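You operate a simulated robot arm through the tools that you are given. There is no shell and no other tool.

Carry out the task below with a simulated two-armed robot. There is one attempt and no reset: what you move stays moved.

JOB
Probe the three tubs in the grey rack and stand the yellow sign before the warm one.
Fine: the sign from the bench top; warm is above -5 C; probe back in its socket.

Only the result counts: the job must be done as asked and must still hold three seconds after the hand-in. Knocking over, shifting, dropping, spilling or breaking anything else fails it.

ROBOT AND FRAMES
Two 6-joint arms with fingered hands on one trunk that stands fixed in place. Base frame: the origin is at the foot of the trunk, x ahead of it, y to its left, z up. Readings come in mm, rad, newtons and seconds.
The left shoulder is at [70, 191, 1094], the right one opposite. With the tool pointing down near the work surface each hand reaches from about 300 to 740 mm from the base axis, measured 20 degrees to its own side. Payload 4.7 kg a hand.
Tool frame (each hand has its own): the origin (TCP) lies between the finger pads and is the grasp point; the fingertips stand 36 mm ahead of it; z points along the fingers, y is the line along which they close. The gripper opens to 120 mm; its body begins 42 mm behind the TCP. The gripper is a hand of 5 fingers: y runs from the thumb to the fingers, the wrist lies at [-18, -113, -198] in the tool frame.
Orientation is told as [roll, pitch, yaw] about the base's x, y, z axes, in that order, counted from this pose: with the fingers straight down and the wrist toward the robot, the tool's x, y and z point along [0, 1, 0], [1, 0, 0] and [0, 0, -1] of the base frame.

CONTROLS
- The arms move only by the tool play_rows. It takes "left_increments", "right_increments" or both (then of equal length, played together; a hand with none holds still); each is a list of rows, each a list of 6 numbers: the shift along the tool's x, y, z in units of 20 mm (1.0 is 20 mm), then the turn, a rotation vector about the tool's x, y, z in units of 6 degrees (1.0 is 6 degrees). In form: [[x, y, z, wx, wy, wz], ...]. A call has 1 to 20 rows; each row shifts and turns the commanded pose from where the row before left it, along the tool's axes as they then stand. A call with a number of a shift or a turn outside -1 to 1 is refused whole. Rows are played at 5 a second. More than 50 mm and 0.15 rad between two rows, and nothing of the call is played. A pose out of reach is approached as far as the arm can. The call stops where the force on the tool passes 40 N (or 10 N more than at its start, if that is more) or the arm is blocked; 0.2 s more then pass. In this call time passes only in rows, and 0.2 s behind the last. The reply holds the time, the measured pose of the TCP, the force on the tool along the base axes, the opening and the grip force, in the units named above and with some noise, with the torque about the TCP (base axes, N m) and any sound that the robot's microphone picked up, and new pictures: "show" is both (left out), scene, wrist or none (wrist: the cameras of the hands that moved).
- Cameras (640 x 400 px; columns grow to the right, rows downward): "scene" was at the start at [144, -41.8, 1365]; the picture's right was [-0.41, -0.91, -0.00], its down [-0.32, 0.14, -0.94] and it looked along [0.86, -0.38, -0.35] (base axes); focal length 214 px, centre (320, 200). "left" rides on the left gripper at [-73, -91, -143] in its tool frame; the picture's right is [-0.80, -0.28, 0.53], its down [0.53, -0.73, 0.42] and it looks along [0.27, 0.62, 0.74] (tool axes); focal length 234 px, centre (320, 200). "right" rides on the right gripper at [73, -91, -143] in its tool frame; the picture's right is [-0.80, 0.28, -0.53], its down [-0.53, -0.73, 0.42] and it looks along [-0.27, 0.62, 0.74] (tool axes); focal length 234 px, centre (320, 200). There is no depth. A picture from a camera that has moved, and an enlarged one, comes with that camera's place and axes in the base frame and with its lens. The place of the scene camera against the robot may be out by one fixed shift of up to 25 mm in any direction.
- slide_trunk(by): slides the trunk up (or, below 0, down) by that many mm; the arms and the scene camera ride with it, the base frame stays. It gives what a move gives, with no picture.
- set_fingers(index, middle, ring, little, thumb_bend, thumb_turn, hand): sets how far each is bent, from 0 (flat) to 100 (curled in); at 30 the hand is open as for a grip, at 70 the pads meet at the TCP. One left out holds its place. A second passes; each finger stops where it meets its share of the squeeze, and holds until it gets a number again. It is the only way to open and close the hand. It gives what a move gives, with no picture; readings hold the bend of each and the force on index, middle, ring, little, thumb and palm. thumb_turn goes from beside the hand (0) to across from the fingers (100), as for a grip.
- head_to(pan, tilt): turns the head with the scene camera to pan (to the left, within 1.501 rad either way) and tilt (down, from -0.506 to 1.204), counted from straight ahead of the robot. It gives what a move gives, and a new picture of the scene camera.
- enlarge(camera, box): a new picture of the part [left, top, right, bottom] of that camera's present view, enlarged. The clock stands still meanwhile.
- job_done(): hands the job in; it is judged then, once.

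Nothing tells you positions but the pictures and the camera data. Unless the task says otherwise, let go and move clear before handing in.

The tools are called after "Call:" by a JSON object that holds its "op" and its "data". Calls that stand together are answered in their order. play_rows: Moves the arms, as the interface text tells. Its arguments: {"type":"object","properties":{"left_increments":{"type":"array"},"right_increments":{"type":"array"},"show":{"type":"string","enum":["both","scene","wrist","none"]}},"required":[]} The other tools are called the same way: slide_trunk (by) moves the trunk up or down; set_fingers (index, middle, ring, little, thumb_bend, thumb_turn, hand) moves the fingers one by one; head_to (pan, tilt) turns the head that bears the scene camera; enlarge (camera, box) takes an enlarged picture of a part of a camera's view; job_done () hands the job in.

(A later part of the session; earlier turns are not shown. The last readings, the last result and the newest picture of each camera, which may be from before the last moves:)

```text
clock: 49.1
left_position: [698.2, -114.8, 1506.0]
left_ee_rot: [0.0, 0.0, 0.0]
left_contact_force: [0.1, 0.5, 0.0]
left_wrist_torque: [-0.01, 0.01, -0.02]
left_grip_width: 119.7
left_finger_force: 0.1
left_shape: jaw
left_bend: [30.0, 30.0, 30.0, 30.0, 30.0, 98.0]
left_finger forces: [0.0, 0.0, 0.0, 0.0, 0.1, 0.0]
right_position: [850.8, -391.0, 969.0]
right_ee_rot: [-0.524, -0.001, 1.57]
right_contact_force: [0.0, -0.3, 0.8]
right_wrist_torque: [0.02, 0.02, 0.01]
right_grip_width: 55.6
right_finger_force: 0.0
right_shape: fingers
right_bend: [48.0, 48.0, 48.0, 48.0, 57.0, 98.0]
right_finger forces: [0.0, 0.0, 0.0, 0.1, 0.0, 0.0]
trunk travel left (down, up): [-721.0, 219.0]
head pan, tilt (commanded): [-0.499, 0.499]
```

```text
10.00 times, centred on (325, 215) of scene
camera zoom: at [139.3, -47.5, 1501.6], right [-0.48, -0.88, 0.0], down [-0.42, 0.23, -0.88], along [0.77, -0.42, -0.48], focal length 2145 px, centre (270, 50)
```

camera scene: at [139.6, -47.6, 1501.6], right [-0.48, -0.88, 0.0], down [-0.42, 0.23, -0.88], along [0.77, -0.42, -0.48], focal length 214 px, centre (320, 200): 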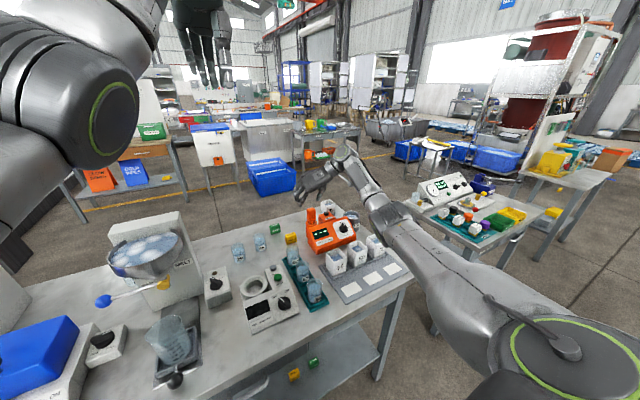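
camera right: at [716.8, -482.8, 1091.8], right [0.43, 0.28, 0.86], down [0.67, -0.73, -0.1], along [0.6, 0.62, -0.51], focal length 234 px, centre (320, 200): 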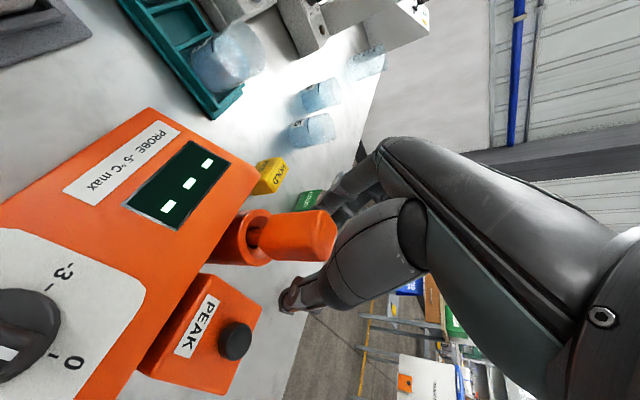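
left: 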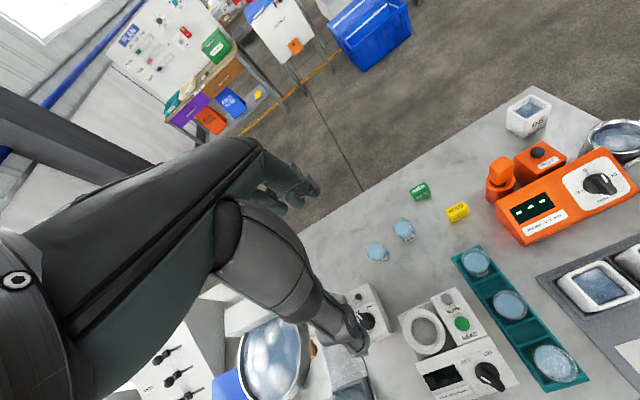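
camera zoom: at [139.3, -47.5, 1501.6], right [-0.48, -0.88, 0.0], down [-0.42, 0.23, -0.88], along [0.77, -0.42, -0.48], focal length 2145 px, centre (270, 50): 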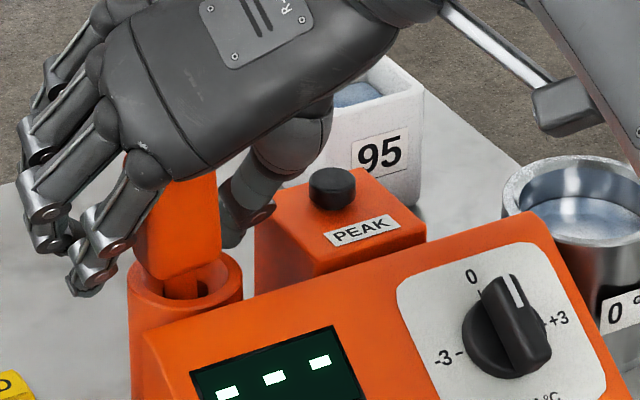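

The handle now sits well inside the hand. I'll close the middle and ring fingers and the thumb again.

Call:
{"op": "set_fingers", "data": {"hand": "right", "middle": 68, "ring": 68, "thumb_bend": 62}}

Call:
{"op": "enlarge", "data": {"camera": "right", "box": [180, 120, 400, 330]}}

Call:
{"op": "enlarge", "data": {"camera": "scene", "box": [295, 195, 355, 235]}}

```text
clock: 50.1
left_position: [698.8, -115.4, 1506.4]
left_ee_rot: [0.002, 0.0, 0.0]
left_contact_force: [-0.1, -0.1, -0.1]
left_wrist_torque: [0.03, 0.0, -0.02]
left_grip_width: 119.6
left_finger_force: 0.1
left_shape: jaw
left_bend: [30.0, 30.0, 30.0, 30.0, 30.0, 98.0]
left_finger forces: [0.1, 0.1, 0.1, 0.0, 0.1, 0.1]
right_position: [851.1, -391.1, 970.8]
right_ee_rot: [-0.524, 0.0, 1.571]
right_contact_force: [0.9, -2.9, 0.3]
right_wrist_torque: [-0.15, -0.02, 0.01]
right_grip_width: 52.2
right_finger_force: 1.0
right_shape: fingers
right_bend: [48.0, 68.0, 68.0, 48.0, 60.0, 98.0]
right_finger forces: [0.0, 0.0, 0.0, 0.0, 2.0, 0.0]
trunk travel left (down, up): [-721.0, 219.0]
head pan, tilt (commanded): [-0.499, 0.499]
```

```text
1.90 times, centred on (290, 225) of right
camera zoom: at [715.6, -482.1, 1057.2], right [0.43, 0.28, 0.86], down [0.67, -0.73, -0.1], along [0.6, 0.62, -0.51], focal length 446 px, centre (377, 152)
```

zoom: 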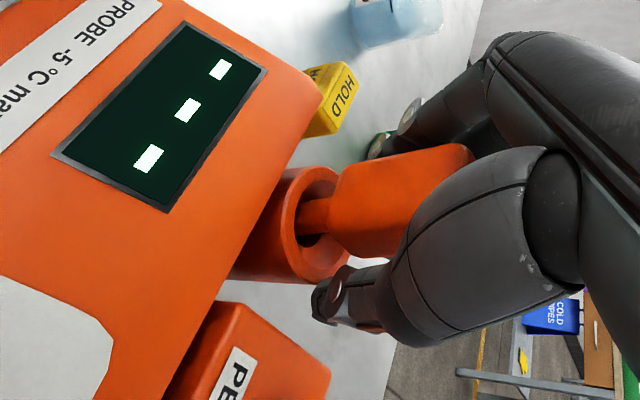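

```text
10.00 times, centred on (325, 215) of scene
camera zoom: at [139.1, -47.7, 1501.6], right [-0.48, -0.88, 0.0], down [-0.42, 0.23, -0.88], along [0.77, -0.42, -0.48], focal length 2145 px, centre (270, 50)
```

zoom: 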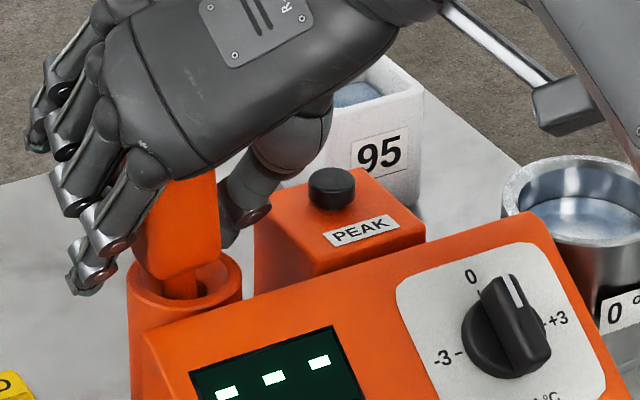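

The middle and ring fingers still miss while the thumb pushes with 2 N, so the handle lies opposite the index finger. I'll close the index finger gently and watch its force.

Call:
{"op": "set_fingers", "data": {"hand": "right", "index": 60}}

Call:
{"op": "enlarge", "data": {"camera": "scene", "box": [295, 195, 355, 235]}}

Call:
{"op": "enlarge", "data": {"camera": "left", "box": [450, 150, 580, 235]}}

```text
clock: 51.1
left_position: [699.1, -114.9, 1507.4]
left_ee_rot: [-0.001, -0.001, -0.001]
left_contact_force: [0.1, -0.1, -1.2]
left_wrist_torque: [0.0, 0.01, 0.01]
left_grip_width: 119.5
left_finger_force: 0.1
left_shape: jaw
left_bend: [30.0, 30.0, 30.0, 30.0, 30.0, 98.0]
left_finger forces: [0.1, 0.1, 0.1, 0.1, 0.1, 0.1]
right_position: [850.4, -390.3, 970.0]
right_ee_rot: [-0.523, 0.0, 1.572]
right_contact_force: [1.9, 0.5, 1.5]
right_wrist_torque: [0.02, -0.04, 0.01]
right_grip_width: 39.0
right_finger_force: 2.1
right_shape: fingers
right_bend: [57.0, 68.0, 68.0, 48.0, 60.0, 98.0]
right_finger forces: [2.9, 0.0, 0.0, 0.0, 2.2, 0.1]
trunk travel left (down, up): [-721.0, 219.0]
head pan, tilt (commanded): [-0.499, 0.499]
```

```text
10.00 times, centred on (325, 215) of scene
camera zoom: at [139.1, -47.0, 1501.7], right [-0.48, -0.88, 0.0], down [-0.42, 0.23, -0.88], along [0.77, -0.42, -0.48], focal length 2145 px, centre (270, 50)
```

zoom: 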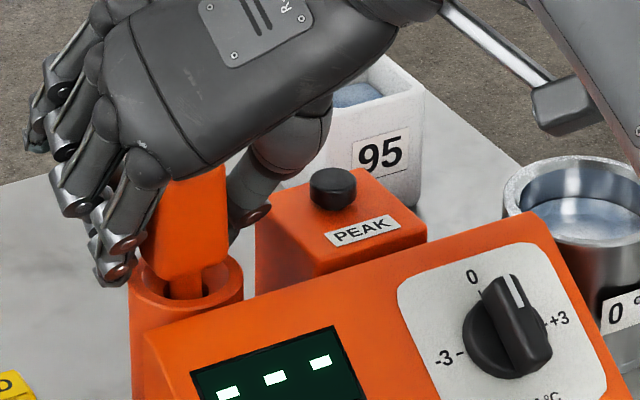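

```text
4.71 times, centred on (515, 192) of left
camera zoom: at [606.6, -187.4, 1649.3], right [-0.28, -0.8, -0.52], down [-0.73, 0.53, -0.42], along [0.62, 0.27, -0.74], focal length 1102 px, centre (-598, 235)
```

zoom: 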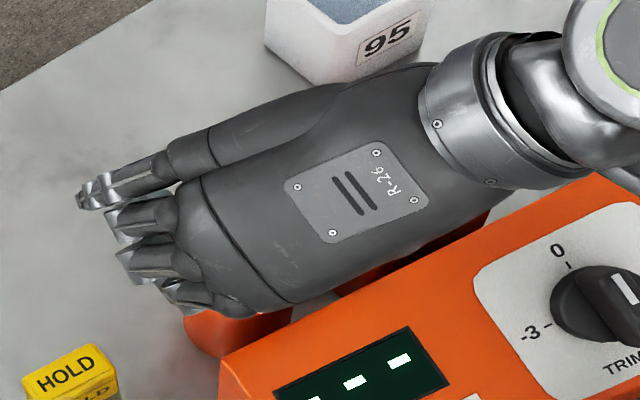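

The index finger and thumb hold it (2–3 N), so the handle is about 20 mm nearer the robot than the middle of my fingers. I'll reopen slightly and shift the hand back, so that index, middle and ring fingers all bear on it.

Call:
{"op": "set_fingers", "data": {"hand": "right", "index": 48, "middle": 48, "ring": 48, "thumb_bend": 57}}

Call:
{"op": "play_rows", "data": {"right_increments": [[0.16, 0, -0.37, 0, 0, 0], [0.3, 0, -0.3, 0, 0, 0]], "show": "none"}}

Call:
{"op": "enlarge", "data": {"camera": "right", "box": [180, 120, 400, 330]}}

Call:
{"op": "enlarge", "data": {"camera": "scene", "box": [295, 195, 355, 235]}}

```text
clock: 52.1
left_position: [697.9, -116.2, 1507.2]
left_ee_rot: [0.001, -0.002, 0.0]
left_contact_force: [-0.7, 0.4, 0.1]
left_wrist_torque: [-0.04, -0.04, -0.01]
left_grip_width: 119.5
left_finger_force: 0.1
left_shape: jaw
left_bend: [30.0, 30.0, 30.0, 30.0, 30.0, 98.0]
left_finger forces: [0.0, 0.1, 0.1, 0.1, 0.1, 0.1]
right_position: [850.8, -391.4, 970.7]
right_ee_rot: [-0.523, 0.001, 1.571]
right_contact_force: [-0.1, -0.5, -0.7]
right_wrist_torque: [0.0, -0.03, 0.01]
right_grip_width: 56.8
right_finger_force: 0.1
right_shape: fingers
right_bend: [48.0, 48.0, 48.0, 48.0, 56.0, 98.0]
right_finger forces: [0.0, 0.1, 0.0, 0.1, 0.1, 0.0]
trunk travel left (down, up): [-721.0, 219.0]
head pan, tilt (commanded): [-0.499, 0.499]
```

```text
clock: 52.7
left_position: [698.7, -115.6, 1506.8]
left_ee_rot: [-0.002, 0.0, 0.0]
left_contact_force: [-0.1, 0.5, 0.0]
left_wrist_torque: [0.0, -0.02, -0.03]
left_grip_width: 120.0
left_finger_force: 0.1
left_shape: jaw
left_bend: [30.0, 30.0, 30.0, 30.0, 30.0, 98.0]
left_finger forces: [0.0, 0.1, 0.0, 0.1, 0.0, 0.0]
right_position: [836.3, -389.1, 975.9]
right_ee_rot: [-0.524, 0.001, 1.57]
right_contact_force: [-0.1, -0.7, 0.0]
right_wrist_torque: [0.02, 0.04, 0.0]
right_grip_width: 56.7
right_finger_force: 0.2
right_shape: fingers
right_bend: [48.0, 48.0, 48.0, 48.0, 56.0, 98.0]
right_finger forces: [0.0, 0.0, 0.1, 0.1, 0.0, 0.1]
trunk travel left (down, up): [-721.0, 219.0]
head pan, tilt (commanded): [-0.499, 0.499]
```

```text
1.90 times, centred on (290, 225) of right
camera zoom: at [700.8, -480.5, 1064.3], right [0.43, 0.28, 0.86], down [0.67, -0.73, -0.1], along [0.6, 0.62, -0.51], focal length 446 px, centre (377, 152)
```

zoom: 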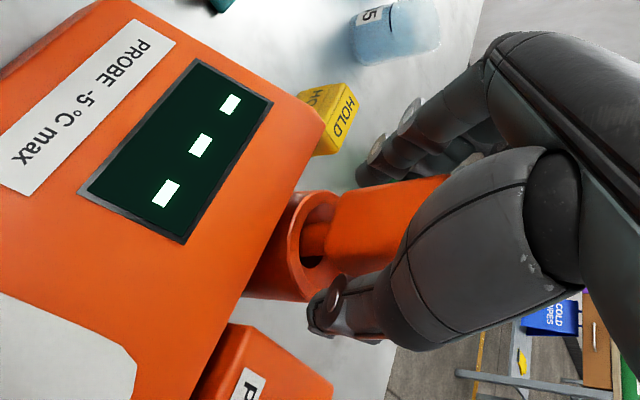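

```text
10.00 times, centred on (325, 215) of scene
camera zoom: at [138.8, -47.7, 1501.7], right [-0.48, -0.88, 0.0], down [-0.42, 0.23, -0.88], along [0.77, -0.42, -0.48], focal length 2145 px, centre (270, 50)
```

zoom: 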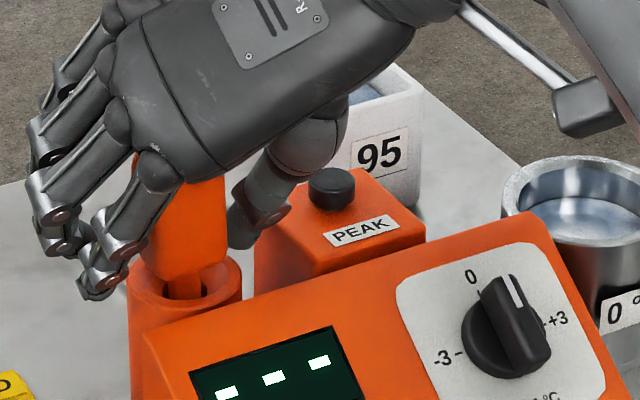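

I've shifted back 15 mm. Now I'll close the index, middle and ring fingers against the thumb and see which make contact.

Call:
{"op": "set_fingers", "data": {"hand": "right", "index": 62, "middle": 62, "ring": 62, "thumb_bend": 60}}

Call:
{"op": "enlarge", "data": {"camera": "right", "box": [180, 120, 400, 330]}}

Call:
{"op": "enlarge", "data": {"camera": "scene", "box": [295, 195, 355, 235]}}

```text
clock: 53.7
left_position: [699.1, -116.2, 1506.6]
left_ee_rot: [0.001, 0.0, 0.0]
left_contact_force: [-0.3, 0.2, 1.0]
left_wrist_torque: [0.01, 0.02, -0.03]
left_grip_width: 119.5
left_finger_force: 0.0
left_shape: jaw
left_bend: [30.0, 30.0, 30.0, 30.0, 30.0, 98.0]
left_finger forces: [0.0, 0.1, 0.0, 0.0, 0.0, 0.0]
right_position: [835.2, -390.2, 976.9]
right_ee_rot: [-0.525, 0.0, 1.57]
right_contact_force: [-0.9, -0.2, 0.0]
right_wrist_torque: [-0.01, 0.01, 0.03]
right_grip_width: 35.9
right_finger_force: 1.8
right_shape: fingers
right_bend: [60.0, 62.0, 62.0, 48.0, 58.0, 98.0]
right_finger forces: [1.9, 0.0, 0.0, 0.0, 1.7, 0.0]
trunk travel left (down, up): [-721.0, 219.0]
head pan, tilt (commanded): [-0.499, 0.499]
```

```text
1.90 times, centred on (290, 225) of right
camera zoom: at [700.9, -480.5, 1064.1], right [0.43, 0.28, 0.86], down [0.67, -0.73, -0.1], along [0.6, 0.62, -0.51], focal length 446 px, centre (377, 152)
```

zoom: 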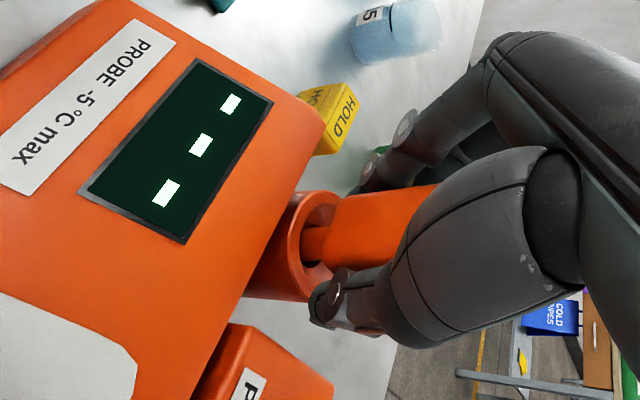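

```text
10.00 times, centred on (325, 215) of scene
camera zoom: at [139.1, -47.4, 1501.6], right [-0.48, -0.88, 0.0], down [-0.42, 0.23, -0.88], along [0.77, -0.42, -0.48], focal length 2145 px, centre (270, 50)
```

zoom: 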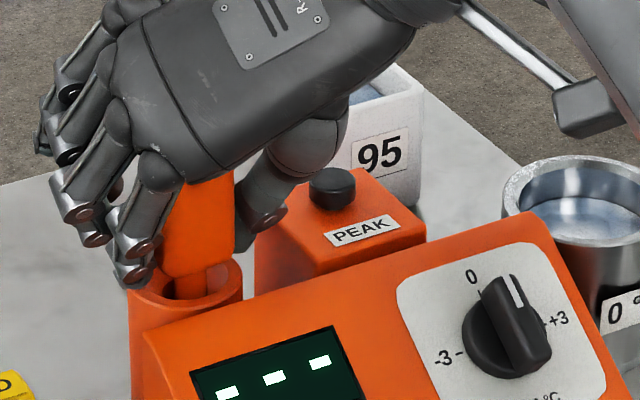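

The index finger and thumb hold again. I'll close the middle and ring fingers further to see if they now reach the handle.

Call:
{"op": "set_fingers", "data": {"hand": "right", "middle": 75, "ring": 75}}

Call:
{"op": "enlarge", "data": {"camera": "scene", "box": [295, 195, 355, 235]}}

Call:
{"op": "enlarge", "data": {"camera": "left", "box": [450, 150, 580, 235]}}

```text
clock: 54.7
left_position: [699.3, -114.5, 1505.3]
left_ee_rot: [-0.001, 0.0, -0.001]
left_contact_force: [-0.4, -0.6, -0.2]
left_wrist_torque: [0.0, -0.02, 0.02]
left_grip_width: 120.0
left_finger_force: 0.0
left_shape: jaw
left_bend: [30.0, 30.0, 30.0, 30.0, 30.0, 98.0]
left_finger forces: [0.1, 0.0, 0.0, 0.0, 0.0, 0.0]
right_position: [837.8, -389.0, 976.5]
right_ee_rot: [-0.522, -0.001, 1.57]
right_contact_force: [4.7, 2.8, 0.3]
right_wrist_torque: [0.04, -0.01, -0.02]
right_grip_width: 35.8
right_finger_force: 5.3
right_shape: fingers
right_bend: [60.0, 74.0, 75.0, 48.0, 58.0, 97.0]
right_finger forces: [3.2, 6.5, 0.0, 0.0, 2.2, 0.0]
trunk travel left (down, up): [-721.0, 219.0]
head pan, tilt (commanded): [-0.499, 0.499]
```

```text
10.00 times, centred on (325, 215) of scene
camera zoom: at [140.2, -46.8, 1501.6], right [-0.48, -0.88, 0.0], down [-0.42, 0.23, -0.88], along [0.77, -0.42, -0.48], focal length 2145 px, centre (270, 50)
```

zoom: 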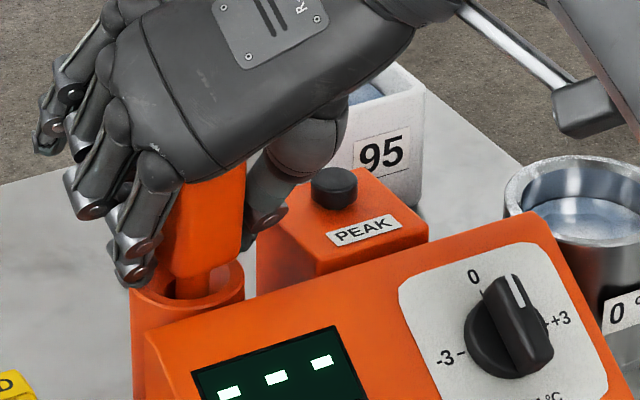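

```text
4.71 times, centred on (515, 192) of left
camera zoom: at [607.9, -187.0, 1648.9], right [-0.28, -0.8, -0.52], down [-0.73, 0.53, -0.42], along [0.62, 0.27, -0.74], focal length 1102 px, centre (-598, 235)
```

zoom: 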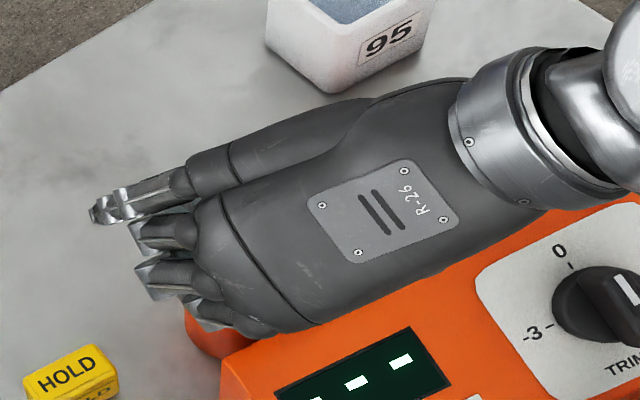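

The middle finger now presses the handle's back face, so the handle is still a bit nearer. I'll release and shift another 12 mm toward the robot.

Call:
{"op": "set_fingers", "data": {"hand": "right", "index": 50, "middle": 48, "ring": 48, "thumb_bend": 55}}

Call:
{"op": "play_rows", "data": {"right_increments": [[0.45, 0, -0.4, 0, 0, 0]], "show": "none"}}

Call:
{"op": "enlarge", "data": {"camera": "right", "box": [180, 120, 400, 330]}}

Call:
{"op": "enlarge", "data": {"camera": "scene", "box": [295, 195, 355, 235]}}

```text
clock: 55.7
left_position: [698.6, -115.8, 1506.2]
left_ee_rot: [-0.001, 0.001, 0.0]
left_contact_force: [0.4, -0.5, -0.1]
left_wrist_torque: [0.02, -0.02, 0.02]
left_grip_width: 119.8
left_finger_force: 0.1
left_shape: jaw
left_bend: [30.0, 30.0, 30.0, 30.0, 30.0, 98.0]
left_finger forces: [0.0, 0.0, 0.0, 0.0, 0.0, 0.0]
right_position: [836.5, -389.1, 976.5]
right_ee_rot: [-0.523, -0.001, 1.572]
right_contact_force: [0.4, -0.9, 0.7]
right_wrist_torque: [0.02, 0.0, 0.02]
right_grip_width: 55.4
right_finger_force: 0.0
right_shape: fingers
right_bend: [50.0, 48.0, 48.0, 48.0, 55.0, 97.0]
right_finger forces: [0.1, 0.0, 0.0, 0.1, 0.1, 0.1]
trunk travel left (down, up): [-721.0, 219.0]
head pan, tilt (commanded): [-0.499, 0.499]
```

```text
clock: 56.1
left_position: [697.3, -116.0, 1506.0]
left_ee_rot: [0.001, 0.0, 0.001]
left_contact_force: [-1.5, -0.2, -0.5]
left_wrist_torque: [0.04, -0.02, 0.0]
left_grip_width: 119.9
left_finger_force: 0.1
left_shape: jaw
left_bend: [30.0, 30.0, 30.0, 30.0, 30.0, 98.0]
left_finger forces: [0.0, 0.1, 0.0, 0.1, 0.1, 0.0]
right_position: [824.9, -388.0, 979.2]
right_ee_rot: [-0.525, 0.001, 1.57]
right_contact_force: [0.1, -0.8, 0.1]
right_wrist_torque: [0.01, 0.03, 0.02]
right_grip_width: 55.1
right_finger_force: 0.1
right_shape: fingers
right_bend: [50.0, 48.0, 48.0, 48.0, 55.0, 97.0]
right_finger forces: [0.1, 0.0, 0.1, 0.1, 0.0, 0.0]
trunk travel left (down, up): [-721.0, 219.0]
head pan, tilt (commanded): [-0.499, 0.499]
```

```text
1.90 times, centred on (290, 225) of right
camera zoom: at [688.8, -479.9, 1066.4], right [0.43, 0.28, 0.86], down [0.67, -0.73, -0.1], along [0.6, 0.62, -0.51], focal length 446 px, centre (377, 152)
```

zoom: 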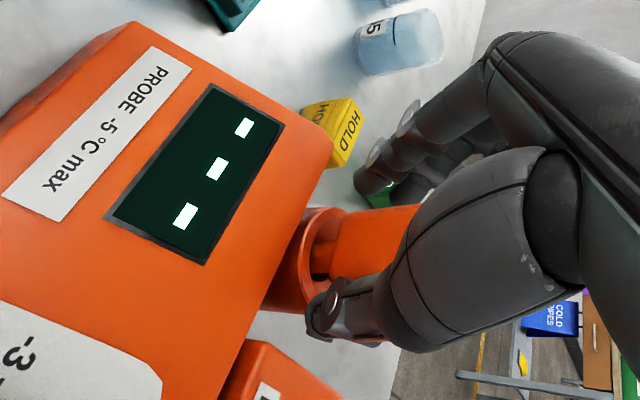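

```text
10.00 times, centred on (325, 215) of scene
camera zoom: at [138.4, -48.0, 1501.7], right [-0.48, -0.88, 0.0], down [-0.42, 0.23, -0.88], along [0.77, -0.42, -0.48], focal length 2145 px, centre (270, 50)
```

zoom: 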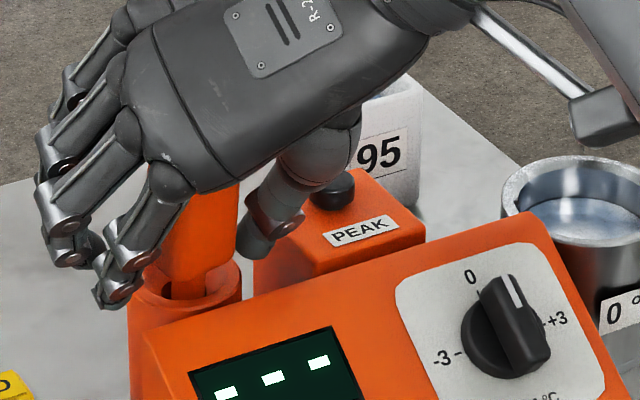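

Now I'll close the index, middle and ring fingers and the thumb together again.

Call:
{"op": "set_fingers", "data": {"hand": "right", "index": 66, "middle": 66, "ring": 60, "thumb_bend": 60}}

Call:
{"op": "enlarge", "data": {"camera": "right", "box": [180, 120, 400, 330]}}

Call:
{"op": "enlarge", "data": {"camera": "scene", "box": [295, 195, 355, 235]}}

```text
clock: 57.1
left_position: [700.2, -115.0, 1505.5]
left_ee_rot: [0.0, 0.0, 0.0]
left_contact_force: [-0.4, 0.0, -0.2]
left_wrist_torque: [0.01, -0.02, 0.01]
left_grip_width: 119.7
left_finger_force: 0.0
left_shape: jaw
left_bend: [30.0, 30.0, 30.0, 30.0, 30.0, 98.0]
left_finger forces: [0.0, 0.0, 0.0, 0.1, 0.0, 0.0]
right_position: [825.0, -388.3, 979.0]
right_ee_rot: [-0.523, 0.0, 1.568]
right_contact_force: [1.1, 1.9, -0.1]
right_wrist_torque: [0.1, -0.06, 0.04]
right_grip_width: 35.2
right_finger_force: 5.9
right_shape: fingers
right_bend: [63.0, 63.0, 60.0, 48.0, 57.0, 97.0]
right_finger forces: [2.8, 3.5, 0.0, 0.1, 4.4, 0.0]
trunk travel left (down, up): [-721.0, 219.0]
head pan, tilt (commanded): [-0.499, 0.499]
```

```text
1.90 times, centred on (290, 225) of right
camera zoom: at [689.6, -479.2, 1066.4], right [0.43, 0.28, 0.86], down [0.67, -0.73, -0.1], along [0.6, 0.62, -0.51], focal length 446 px, centre (377, 152)
```

zoom: 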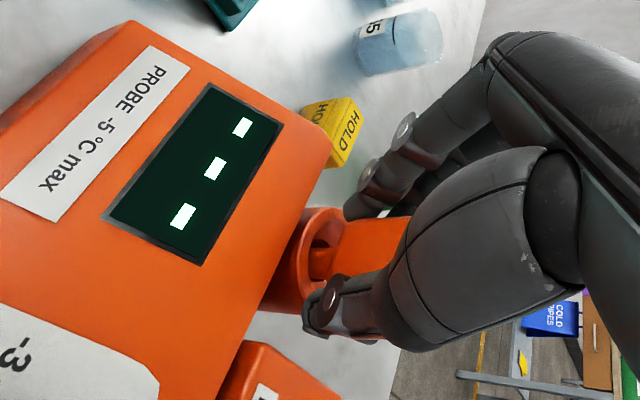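

```text
10.00 times, centred on (325, 215) of scene
camera zoom: at [139.2, -47.1, 1501.6], right [-0.48, -0.88, 0.0], down [-0.42, 0.23, -0.88], along [0.77, -0.42, -0.48], focal length 2145 px, centre (270, 50)
```

zoom: 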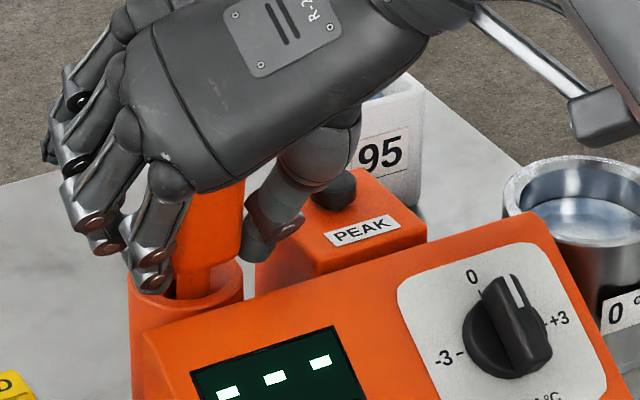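

All three—index, middle and thumb—now hold the handle with 3–4 N each. I'll tighten a little and bring in the ring finger.

Call:
{"op": "set_fingers", "data": {"hand": "right", "index": 72, "middle": 72, "ring": 68, "thumb_bend": 64}}

Call:
{"op": "enlarge", "data": {"camera": "scene", "box": [295, 195, 355, 235]}}

```text
clock: 58.1
left_position: [699.2, -114.2, 1506.7]
left_ee_rot: [-0.002, -0.001, -0.001]
left_contact_force: [-0.9, 0.0, -0.3]
left_wrist_torque: [0.0, 0.03, 0.0]
left_grip_width: 119.6
left_finger_force: 0.0
left_shape: jaw
left_bend: [30.0, 30.0, 30.0, 30.0, 30.0, 98.0]
left_finger forces: [0.1, 0.0, 0.1, 0.0, 0.1, 0.0]
right_position: [825.5, -386.4, 979.4]
right_ee_rot: [-0.524, 0.0, 1.57]
right_contact_force: [3.1, 6.2, 0.6]
right_wrist_torque: [0.22, -0.12, 0.14]
right_grip_width: 33.9
right_finger_force: 13.5
right_shape: fingers
right_bend: [63.0, 64.0, 68.0, 48.0, 57.0, 96.0]
right_finger forces: [8.1, 8.1, 0.1, 0.0, 10.5, 0.1]
trunk travel left (down, up): [-721.0, 219.0]
head pan, tilt (commanded): [-0.499, 0.499]
```

```text
10.00 times, centred on (325, 215) of scene
camera zoom: at [139.8, -46.4, 1501.6], right [-0.48, -0.88, 0.0], down [-0.42, 0.23, -0.88], along [0.77, -0.42, -0.48], focal length 2145 px, centre (270, 50)
```

zoom: 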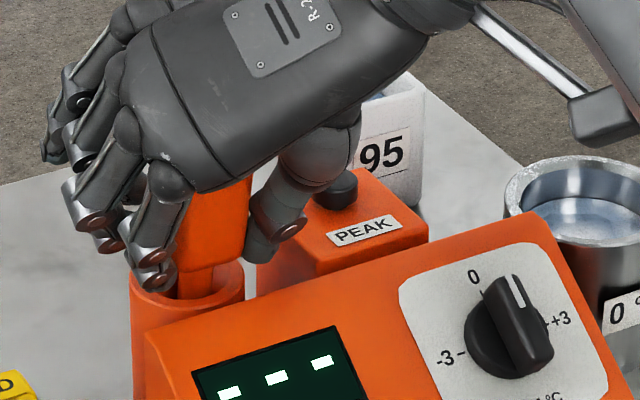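

I have a firm grip (8–10 N) with slight sideways loading on the socket. I'll ease that with a small +y shift, then lift straight up 20 mm and look.

Call:
{"op": "play_rows", "data": {"right_increments": [[0, 0.15, 0, 0, 0, 0], [-0.25, 0, -0.433, 0, 0, 0], [-0.25, 0, -0.433, 0, 0, 0]], "show": "none"}}

Call:
{"op": "enlarge", "data": {"camera": "scene", "box": [290, 185, 365, 235]}}

Call:
{"op": "enlarge", "data": {"camera": "right", "box": [180, 120, 400, 330]}}

```text
clock: 58.9
left_position: [698.4, -115.0, 1505.6]
left_ee_rot: [-0.001, 0.0, 0.0]
left_contact_force: [-0.2, 0.3, -0.1]
left_wrist_torque: [-0.01, 0.02, -0.02]
left_grip_width: 120.0
left_finger_force: 0.2
left_shape: jaw
left_bend: [30.0, 30.0, 30.0, 30.0, 30.0, 98.0]
left_finger forces: [0.2, 0.1, 0.1, 0.1, 0.0, 0.0]
right_position: [825.4, -387.5, 998.6]
right_ee_rot: [-0.522, 0.0, 1.568]
right_contact_force: [0.9, 1.7, -0.8]
right_wrist_torque: [0.12, -0.06, 0.02]
right_grip_width: 34.2
right_finger_force: 13.0
right_shape: fingers
right_bend: [63.0, 65.0, 68.0, 48.0, 57.0, 96.0]
right_finger forces: [7.1, 6.5, 0.0, 0.0, 12.0, 0.1]
trunk travel left (down, up): [-721.0, 219.0]
head pan, tilt (commanded): [-0.499, 0.499]
```

```text
8.00 times, centred on (328, 210) of scene
camera zoom: at [139.2, -47.3, 1501.6], right [-0.48, -0.88, 0.0], down [-0.42, 0.23, -0.88], along [0.77, -0.42, -0.48], focal length 1716 px, centre (260, 120)
```

zoom: 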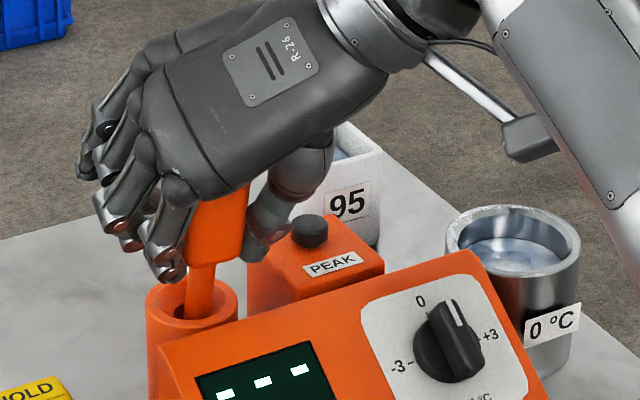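

```text
1.90 times, centred on (290, 225) of right
camera zoom: at [689.0, -479.4, 1085.9], right [0.43, 0.28, 0.86], down [0.67, -0.73, -0.1], along [0.6, 0.62, -0.51], focal length 446 px, centre (377, 152)
```

zoom: 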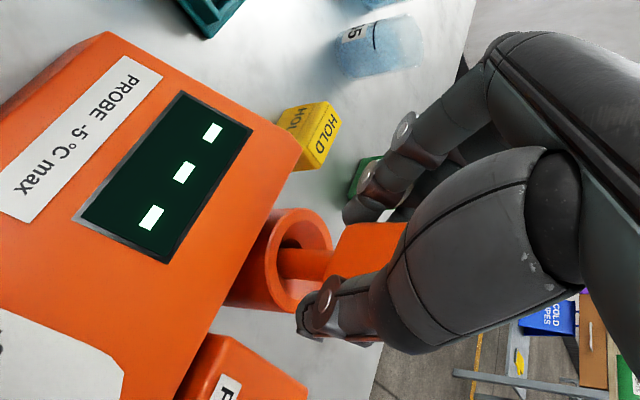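

The probe lifts cleanly, leaning some 15° with its top toward the robot. I'll keep lifting, drifting slightly toward the robot to follow the lean, and watch the side forces.

Call:
{"op": "play_rows", "data": {"right_increments": [[-0.16, 0, -0.48, 0, 0, 0], [-0.16, 0, -0.48, 0, 0, 0], [-0.16, 0, -0.48, 0, 0, 0]], "show": "none"}}

Call:
{"op": "enlarge", "data": {"camera": "scene", "box": [290, 180, 365, 235]}}

Call:
{"op": "enlarge", "data": {"camera": "right", "box": [180, 120, 400, 330]}}

```text
clock: 59.7
left_position: [698.8, -115.2, 1505.6]
left_ee_rot: [0.001, -0.001, 0.0]
left_contact_force: [-0.4, 0.1, -0.5]
left_wrist_torque: [-0.02, 0.02, -0.03]
left_grip_width: 119.5
left_finger_force: 0.1
left_shape: jaw
left_bend: [30.0, 30.0, 30.0, 30.0, 30.0, 98.0]
left_finger forces: [0.1, 0.0, 0.0, 0.0, 0.1, 0.0]
right_position: [818.7, -388.7, 1029.3]
right_ee_rot: [-0.523, 0.001, 1.57]
right_contact_force: [0.9, -0.3, -0.9]
right_wrist_torque: [0.05, -0.08, -0.01]
right_grip_width: 34.1
right_finger_force: 12.8
right_shape: fingers
right_bend: [63.0, 65.0, 68.0, 48.0, 57.0, 96.0]
right_finger forces: [6.0, 6.5, 0.1, 0.0, 12.1, 0.1]
trunk travel left (down, up): [-721.0, 219.0]
head pan, tilt (commanded): [-0.499, 0.499]
```

```text
7.27 times, centred on (328, 208) of scene
camera zoom: at [139.5, -47.3, 1501.6], right [-0.48, -0.88, 0.0], down [-0.42, 0.23, -0.88], along [0.77, -0.42, -0.48], focal length 1560 px, centre (266, 146)
```

zoom: 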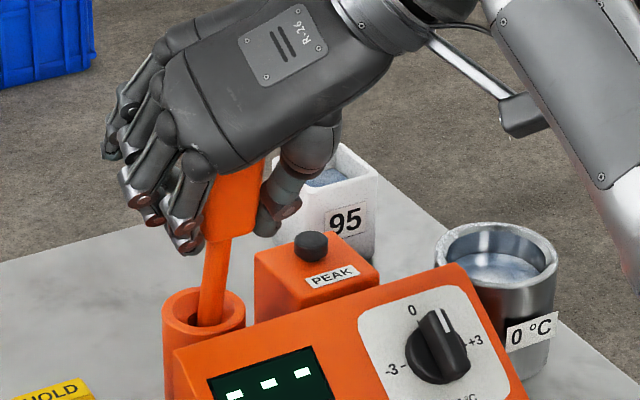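

```text
1.90 times, centred on (290, 225) of right
camera zoom: at [682.9, -480.3, 1116.0], right [0.43, 0.28, 0.86], down [0.67, -0.73, -0.1], along [0.6, 0.62, -0.51], focal length 446 px, centre (377, 152)
```

zoom: 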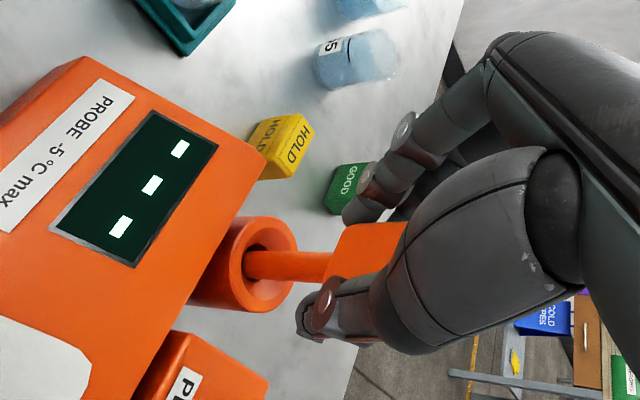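

The rod is still in the socket and side forces are low. I'll continue lifting along its axis.

Call:
{"op": "play_rows", "data": {"right_increments": [[-0.3, -0.07, -0.7, 0, 0, 0], [-0.3, -0.07, -0.7, 0, 0, 0]], "show": "none"}}

Call:
{"op": "enlarge", "data": {"camera": "scene", "box": [290, 175, 370, 235]}}

Call:
{"op": "enlarge", "data": {"camera": "right", "box": [160, 120, 400, 340]}}

```text
clock: 60.3
left_position: [697.7, -115.4, 1506.9]
left_ee_rot: [-0.001, 0.001, -0.001]
left_contact_force: [1.1, -0.6, -0.2]
left_wrist_torque: [0.0, 0.02, 0.01]
left_grip_width: 119.6
left_finger_force: 0.0
left_shape: jaw
left_bend: [30.0, 30.0, 30.0, 30.0, 30.0, 98.0]
left_finger forces: [0.1, 0.0, 0.0, 0.0, 0.0, 0.1]
right_position: [813.1, -391.1, 1059.1]
right_ee_rot: [-0.525, 0.0, 1.572]
right_contact_force: [-0.1, -0.3, 0.2]
right_wrist_torque: [0.0, 0.03, -0.03]
right_grip_width: 33.9
right_finger_force: 12.4
right_shape: fingers
right_bend: [63.0, 65.0, 68.0, 48.0, 57.0, 96.0]
right_finger forces: [6.2, 6.0, 0.0, 0.0, 12.3, 0.0]
trunk travel left (down, up): [-721.0, 219.0]
head pan, tilt (commanded): [-0.499, 0.499]
```

```text
6.67 times, centred on (330, 205) of scene
camera zoom: at [138.8, -47.2, 1501.7], right [-0.48, -0.88, 0.0], down [-0.42, 0.23, -0.88], along [0.77, -0.42, -0.48], focal length 1430 px, centre (253, 167)
```

zoom: 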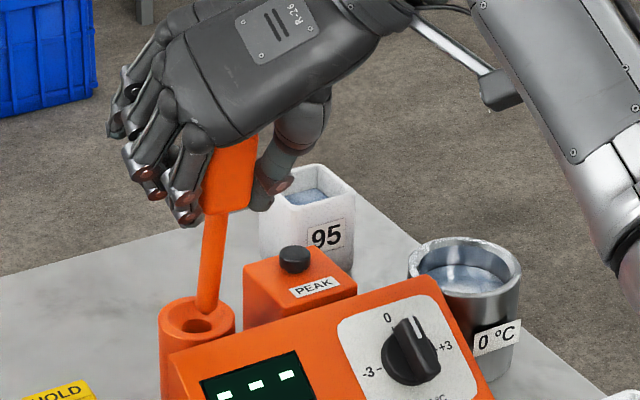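

```text
1.82 times, centred on (280, 230) of right
camera zoom: at [678.7, -482.8, 1147.0], right [0.43, 0.28, 0.86], down [0.67, -0.73, -0.1], along [0.6, 0.62, -0.51], focal length 426 px, centre (393, 146)
```

zoom: 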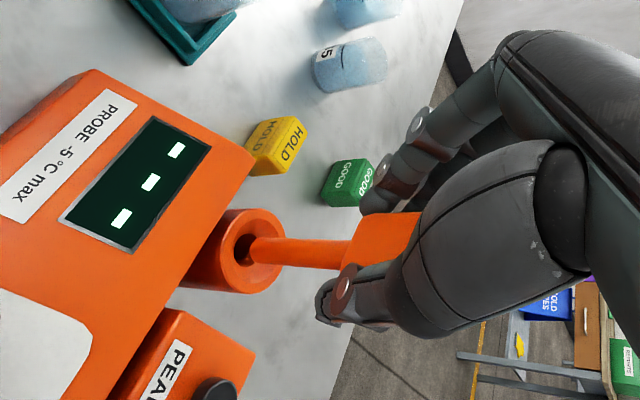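

The probe is free of the socket: the rod is about 75 mm long, with the tip some 122 mm below and 25 mm ahead of the TCP. I'll lift it 50 mm higher before heading for the tubs.

Call:
{"op": "play_rows", "data": {"right_increments": [[-0.425, 0, -0.736, 0, 0, 0], [-0.425, 0, -0.736, 0, 0, 0], [-0.425, 0, -0.736, 0, 0, 0]], "show": "both"}}

Call:
{"op": "enlarge", "data": {"camera": "left", "box": [430, 100, 640, 300]}}

```text
clock: 61.1
left_position: [699.5, -114.2, 1505.5]
left_ee_rot: [-0.001, -0.001, 0.0]
left_contact_force: [-0.6, 0.4, -0.7]
left_wrist_torque: [-0.01, -0.02, 0.01]
left_grip_width: 119.5
left_finger_force: 0.0
left_shape: jaw
left_bend: [30.0, 30.0, 30.0, 30.0, 30.0, 98.0]
left_finger forces: [0.0, 0.1, 0.0, 0.1, 0.0, 0.0]
right_position: [814.7, -390.9, 1109.3]
right_ee_rot: [-0.523, 0.001, 1.57]
right_contact_force: [0.0, -0.6, -1.3]
right_wrist_torque: [0.01, -0.03, -0.03]
right_grip_width: 34.1
right_finger_force: 11.8
right_shape: fingers
right_bend: [63.0, 65.0, 68.0, 48.0, 57.0, 96.0]
right_finger forces: [6.2, 6.0, 0.0, 0.0, 12.3, 0.1]
trunk travel left (down, up): [-721.0, 219.0]
head pan, tilt (commanded): [-0.499, 0.499]
camera scene: at [139.2, -47.2, 1501.6], right [-0.48, -0.88, 0.0], down [-0.42, 0.23, -0.88], along [0.77, -0.42, -0.48], focal length 214 px, centre (320, 200)
camera right: at [678.9, -482.2, 1196.7], right [0.43, 0.28, 0.86], down [0.67, -0.73, -0.1], along [0.6, 0.62, -0.51], focal length 234 px, centre (320, 200)
```

scene: 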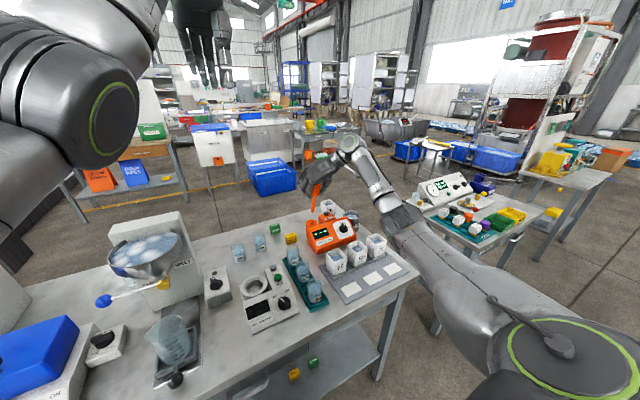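
right: 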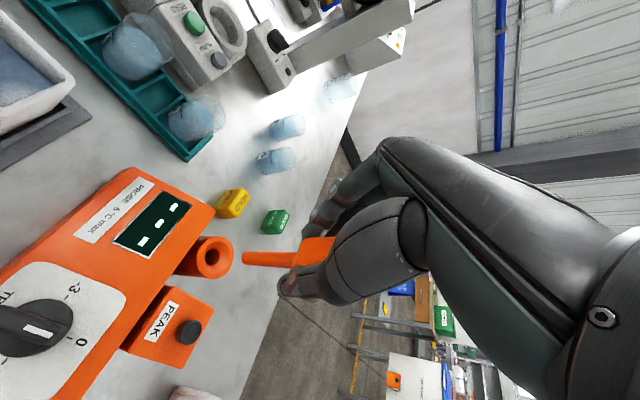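

```text
2.00 times, centred on (535, 200) of left
camera zoom: at [606.8, -187.6, 1649.2], right [-0.28, -0.8, -0.52], down [-0.73, 0.53, -0.42], along [0.62, 0.27, -0.74], focal length 468 px, centre (-110, 200)
```

zoom: 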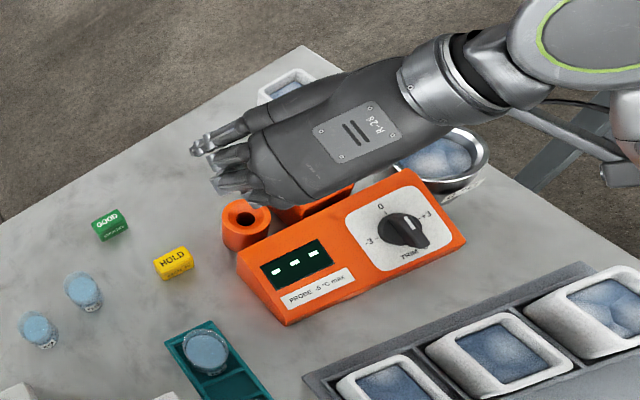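

The socket hole shows clearly now, at about (845.5, -389.7, 925). I'll zoom in to measure the probe's lean and tip position.

Call:
{"op": "enlarge", "data": {"camera": "scene", "box": [290, 160, 370, 230]}}

Call:
{"op": "enlarge", "data": {"camera": "right", "box": [190, 210, 350, 310]}}

```text
5.71 times, centred on (330, 195) of scene
camera zoom: at [139.2, -47.2, 1501.6], right [-0.48, -0.88, 0.0], down [-0.42, 0.23, -0.88], along [0.77, -0.42, -0.48], focal length 1226 px, centre (263, 229)
```

zoom: 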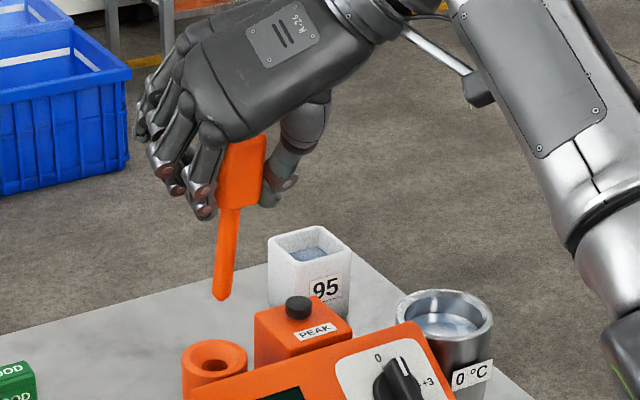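

```text
4.00 times, centred on (270, 260) of right
camera zoom: at [678.9, -482.2, 1196.7], right [0.43, 0.28, 0.86], down [0.67, -0.73, -0.1], along [0.6, 0.62, -0.51], focal length 937 px, centre (520, -40)
```

zoom: 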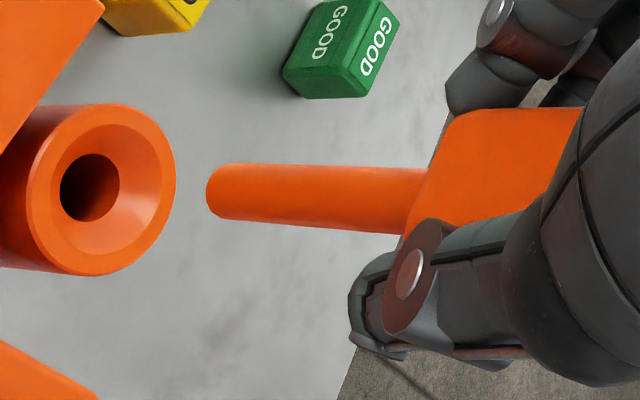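

The tip is at TCP + (25, -3, -122) and the rod leans only about 5°. The rack tubs' centres are at about (620, -373), (617, -471) and (617, -567). I'll carry the probe toward tub 95, keeping the tip near z 987.

Call:
{"op": "play_rows", "data": {"right_increments": [[0.794, 0.0875, -0.458, 0, 0, 0], [0.794, 0.0875, -0.458, 0, 0, 0], [0.794, 0.0875, -0.458, 0, 0, 0], [0.794, 0.0875, -0.458, 0, 0, 0]], "show": "none"}}

```text
clock: 62.1
left_position: [696.9, -116.9, 1506.7]
left_ee_rot: [0.001, -0.001, 0.001]
left_contact_force: [0.1, -0.2, 0.6]
left_wrist_torque: [0.03, -0.03, 0.0]
left_grip_width: 119.8
left_finger_force: 0.1
left_shape: jaw
left_bend: [30.0, 30.0, 30.0, 30.0, 30.0, 98.0]
left_finger forces: [0.1, 0.0, 0.0, 0.0, 0.1, 0.0]
right_position: [739.9, -385.2, 1110.1]
right_ee_rot: [-0.522, 0.0, 1.57]
right_contact_force: [0.3, -0.3, -0.2]
right_wrist_torque: [0.01, 0.0, -0.02]
right_grip_width: 34.2
right_finger_force: 11.9
right_shape: fingers
right_bend: [64.0, 65.0, 68.0, 48.0, 57.0, 96.0]
right_finger forces: [6.2, 6.0, 0.1, 0.0, 12.2, 0.0]
trunk travel left (down, up): [-721.0, 219.0]
head pan, tilt (commanded): [-0.499, 0.499]
```

The motion tracks well and the grip is steady. I'll continue to above tub 95.

Call:
{"op": "play_rows", "data": {"right_increments": [[0.794, 0.0875, -0.458, 0, 0, 0], [0.794, 0.0875, -0.458, 0, 0, 0], [0.794, 0.0875, -0.458, 0, 0, 0], [0.794, 0.0875, -0.458, 0, 0, 0], [0.794, 0.0875, -0.458, 0, 0, 0]], "show": "both"}}

```text
clock: 63.3
left_position: [697.2, -116.0, 1507.0]
left_ee_rot: [0.0, 0.0, 0.0]
left_contact_force: [-0.4, -0.9, -0.3]
left_wrist_torque: [-0.02, -0.03, 0.0]
left_grip_width: 119.5
left_finger_force: 0.1
left_shape: jaw
left_bend: [30.0, 30.0, 30.0, 30.0, 30.0, 98.0]
left_finger forces: [0.0, 0.0, 0.0, 0.0, 0.0, 0.0]
right_position: [650.1, -374.8, 1109.0]
right_ee_rot: [-0.524, 0.002, 1.571]
right_contact_force: [-0.1, 0.4, -1.1]
right_wrist_torque: [-0.02, -0.02, 0.03]
right_grip_width: 34.2
right_finger_force: 11.9
right_shape: fingers
right_bend: [64.0, 65.0, 68.0, 48.0, 57.0, 96.0]
right_finger forces: [6.2, 6.0, 0.0, 0.0, 12.1, 0.0]
trunk travel left (down, up): [-721.0, 219.0]
head pan, tilt (commanded): [-0.499, 0.499]
camera scene: at [138.2, -47.8, 1501.7], right [-0.48, -0.88, 0.0], down [-0.42, 0.23, -0.88], along [0.77, -0.42, -0.48], focal length 214 px, centre (320, 200)
camera right: at [514.5, -466.3, 1197.3], right [0.43, 0.28, 0.86], down [0.67, -0.73, -0.1], along [0.6, 0.62, -0.51], focal length 234 px, centre (320, 200)
```

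scene: 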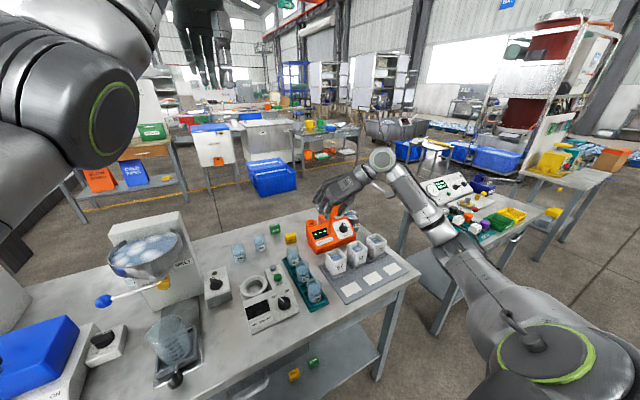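
right: 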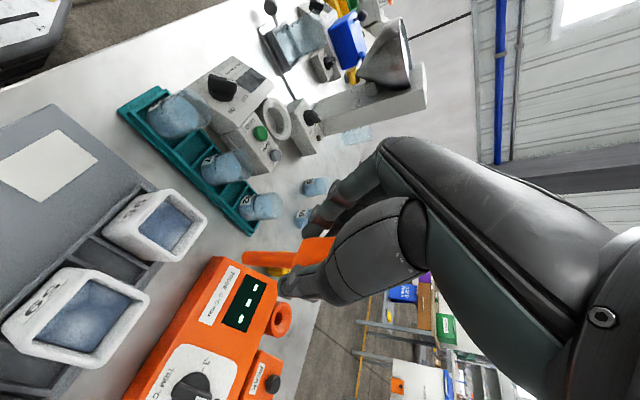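

I'm almost there. I'll enlarge to locate tub 95's opening relative to the probe tip.

Call:
{"op": "enlarge", "data": {"camera": "right", "box": [60, 170, 300, 320]}}

Call:
{"op": "enlarge", "data": {"camera": "scene", "box": [300, 190, 420, 285]}}

Call:
{"op": "enlarge", "data": {"camera": "left", "box": [500, 200, 640, 340]}}

```text
2.67 times, centred on (180, 245) of right
camera zoom: at [514.5, -466.3, 1197.3], right [0.43, 0.28, 0.86], down [0.67, -0.73, -0.1], along [0.6, 0.62, -0.51], focal length 624 px, centre (693, 80)
```

zoom: 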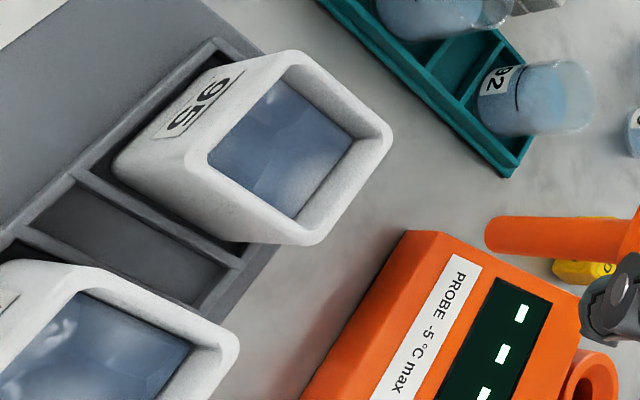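

```text
4.21 times, centred on (360, 238) of scene
camera zoom: at [138.2, -47.8, 1501.7], right [-0.48, -0.88, 0.0], down [-0.42, 0.23, -0.88], along [0.77, -0.42, -0.48], focal length 903 px, centre (152, 42)
```

zoom: 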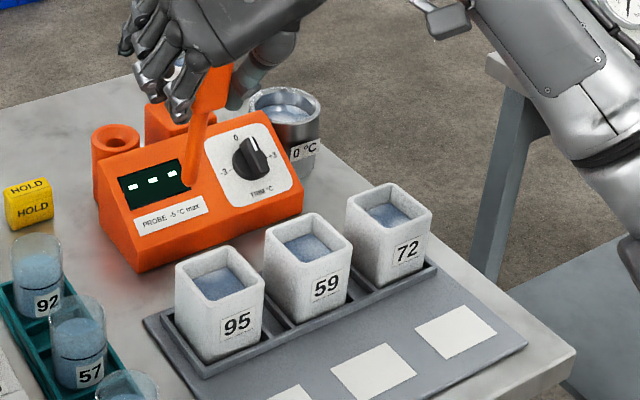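

```text
2.86 times, centred on (570, 270) of left
camera zoom: at [605.5, -188.3, 1649.7], right [-0.28, -0.8, -0.53], down [-0.73, 0.53, -0.43], along [0.62, 0.27, -0.74], focal length 669 px, centre (-394, 0)
```

zoom: 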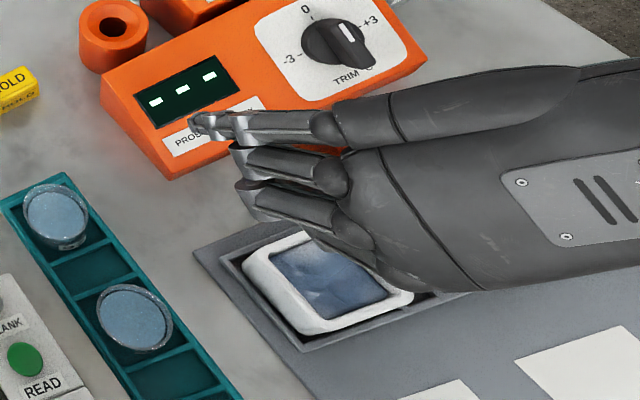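

Tub 95's opening is centred near (618, -375, 922). I'll place the tip above it, then check from the cameras.

Call:
{"op": "play_rows", "data": {"right_increments": [[0.823, 0.05, -0.475, 0, 0, 0], [0.823, 0.05, -0.475, 0, 0, 0], [0.823, 0.05, -0.475, 0, 0, 0]], "show": "none"}}

Call:
{"op": "enlarge", "data": {"camera": "right", "box": [100, 170, 340, 320]}}

Call:
{"op": "enlarge", "data": {"camera": "scene", "box": [300, 190, 420, 285]}}

```text
clock: 64.1
left_position: [698.6, -116.3, 1505.7]
left_ee_rot: [-0.002, 0.001, 0.0]
left_contact_force: [-1.0, 0.0, -0.1]
left_wrist_torque: [-0.05, 0.0, 0.02]
left_grip_width: 119.9
left_finger_force: 0.1
left_shape: jaw
left_bend: [30.0, 30.0, 30.0, 30.0, 30.0, 98.0]
left_finger forces: [0.1, 0.0, 0.0, 0.1, 0.0, 0.0]
right_position: [592.3, -369.8, 1108.0]
right_ee_rot: [-0.524, -0.001, 1.572]
right_contact_force: [0.4, 0.3, -0.6]
right_wrist_torque: [0.0, 0.01, 0.01]
right_grip_width: 33.7
right_finger_force: 11.7
right_shape: fingers
right_bend: [64.0, 65.0, 68.0, 48.0, 57.0, 96.0]
right_finger forces: [6.1, 6.0, 0.0, 0.0, 12.1, 0.1]
trunk travel left (down, up): [-721.0, 219.0]
head pan, tilt (commanded): [-0.499, 0.499]
```

```text
2.67 times, centred on (220, 245) of right
camera zoom: at [455.7, -461.8, 1195.8], right [0.43, 0.28, 0.86], down [0.67, -0.73, -0.1], along [0.6, 0.62, -0.51], focal length 624 px, centre (587, 80)
```

zoom: 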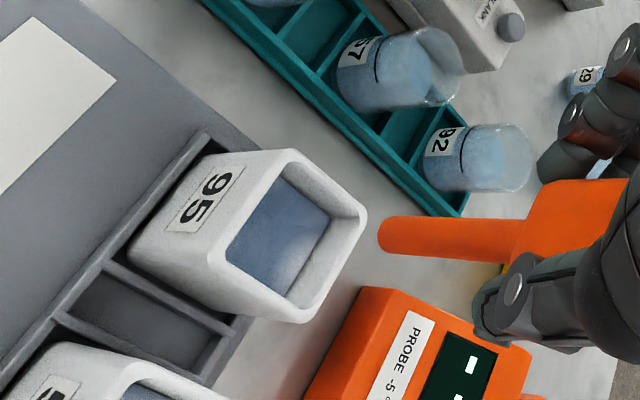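

```text
4.21 times, centred on (360, 238) of scene
camera zoom: at [138.7, -47.6, 1501.7], right [-0.48, -0.88, 0.0], down [-0.42, 0.23, -0.88], along [0.77, -0.42, -0.48], focal length 903 px, centre (152, 42)
```

zoom: 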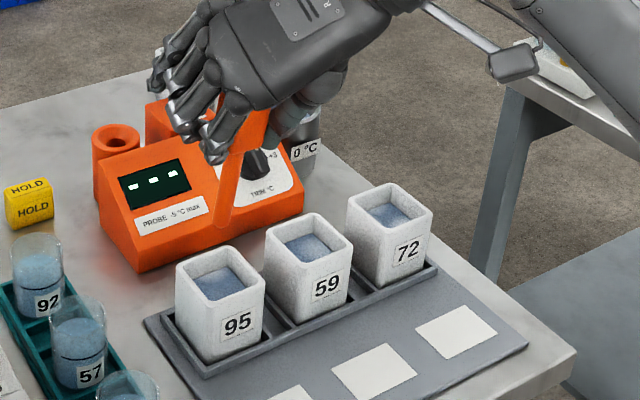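

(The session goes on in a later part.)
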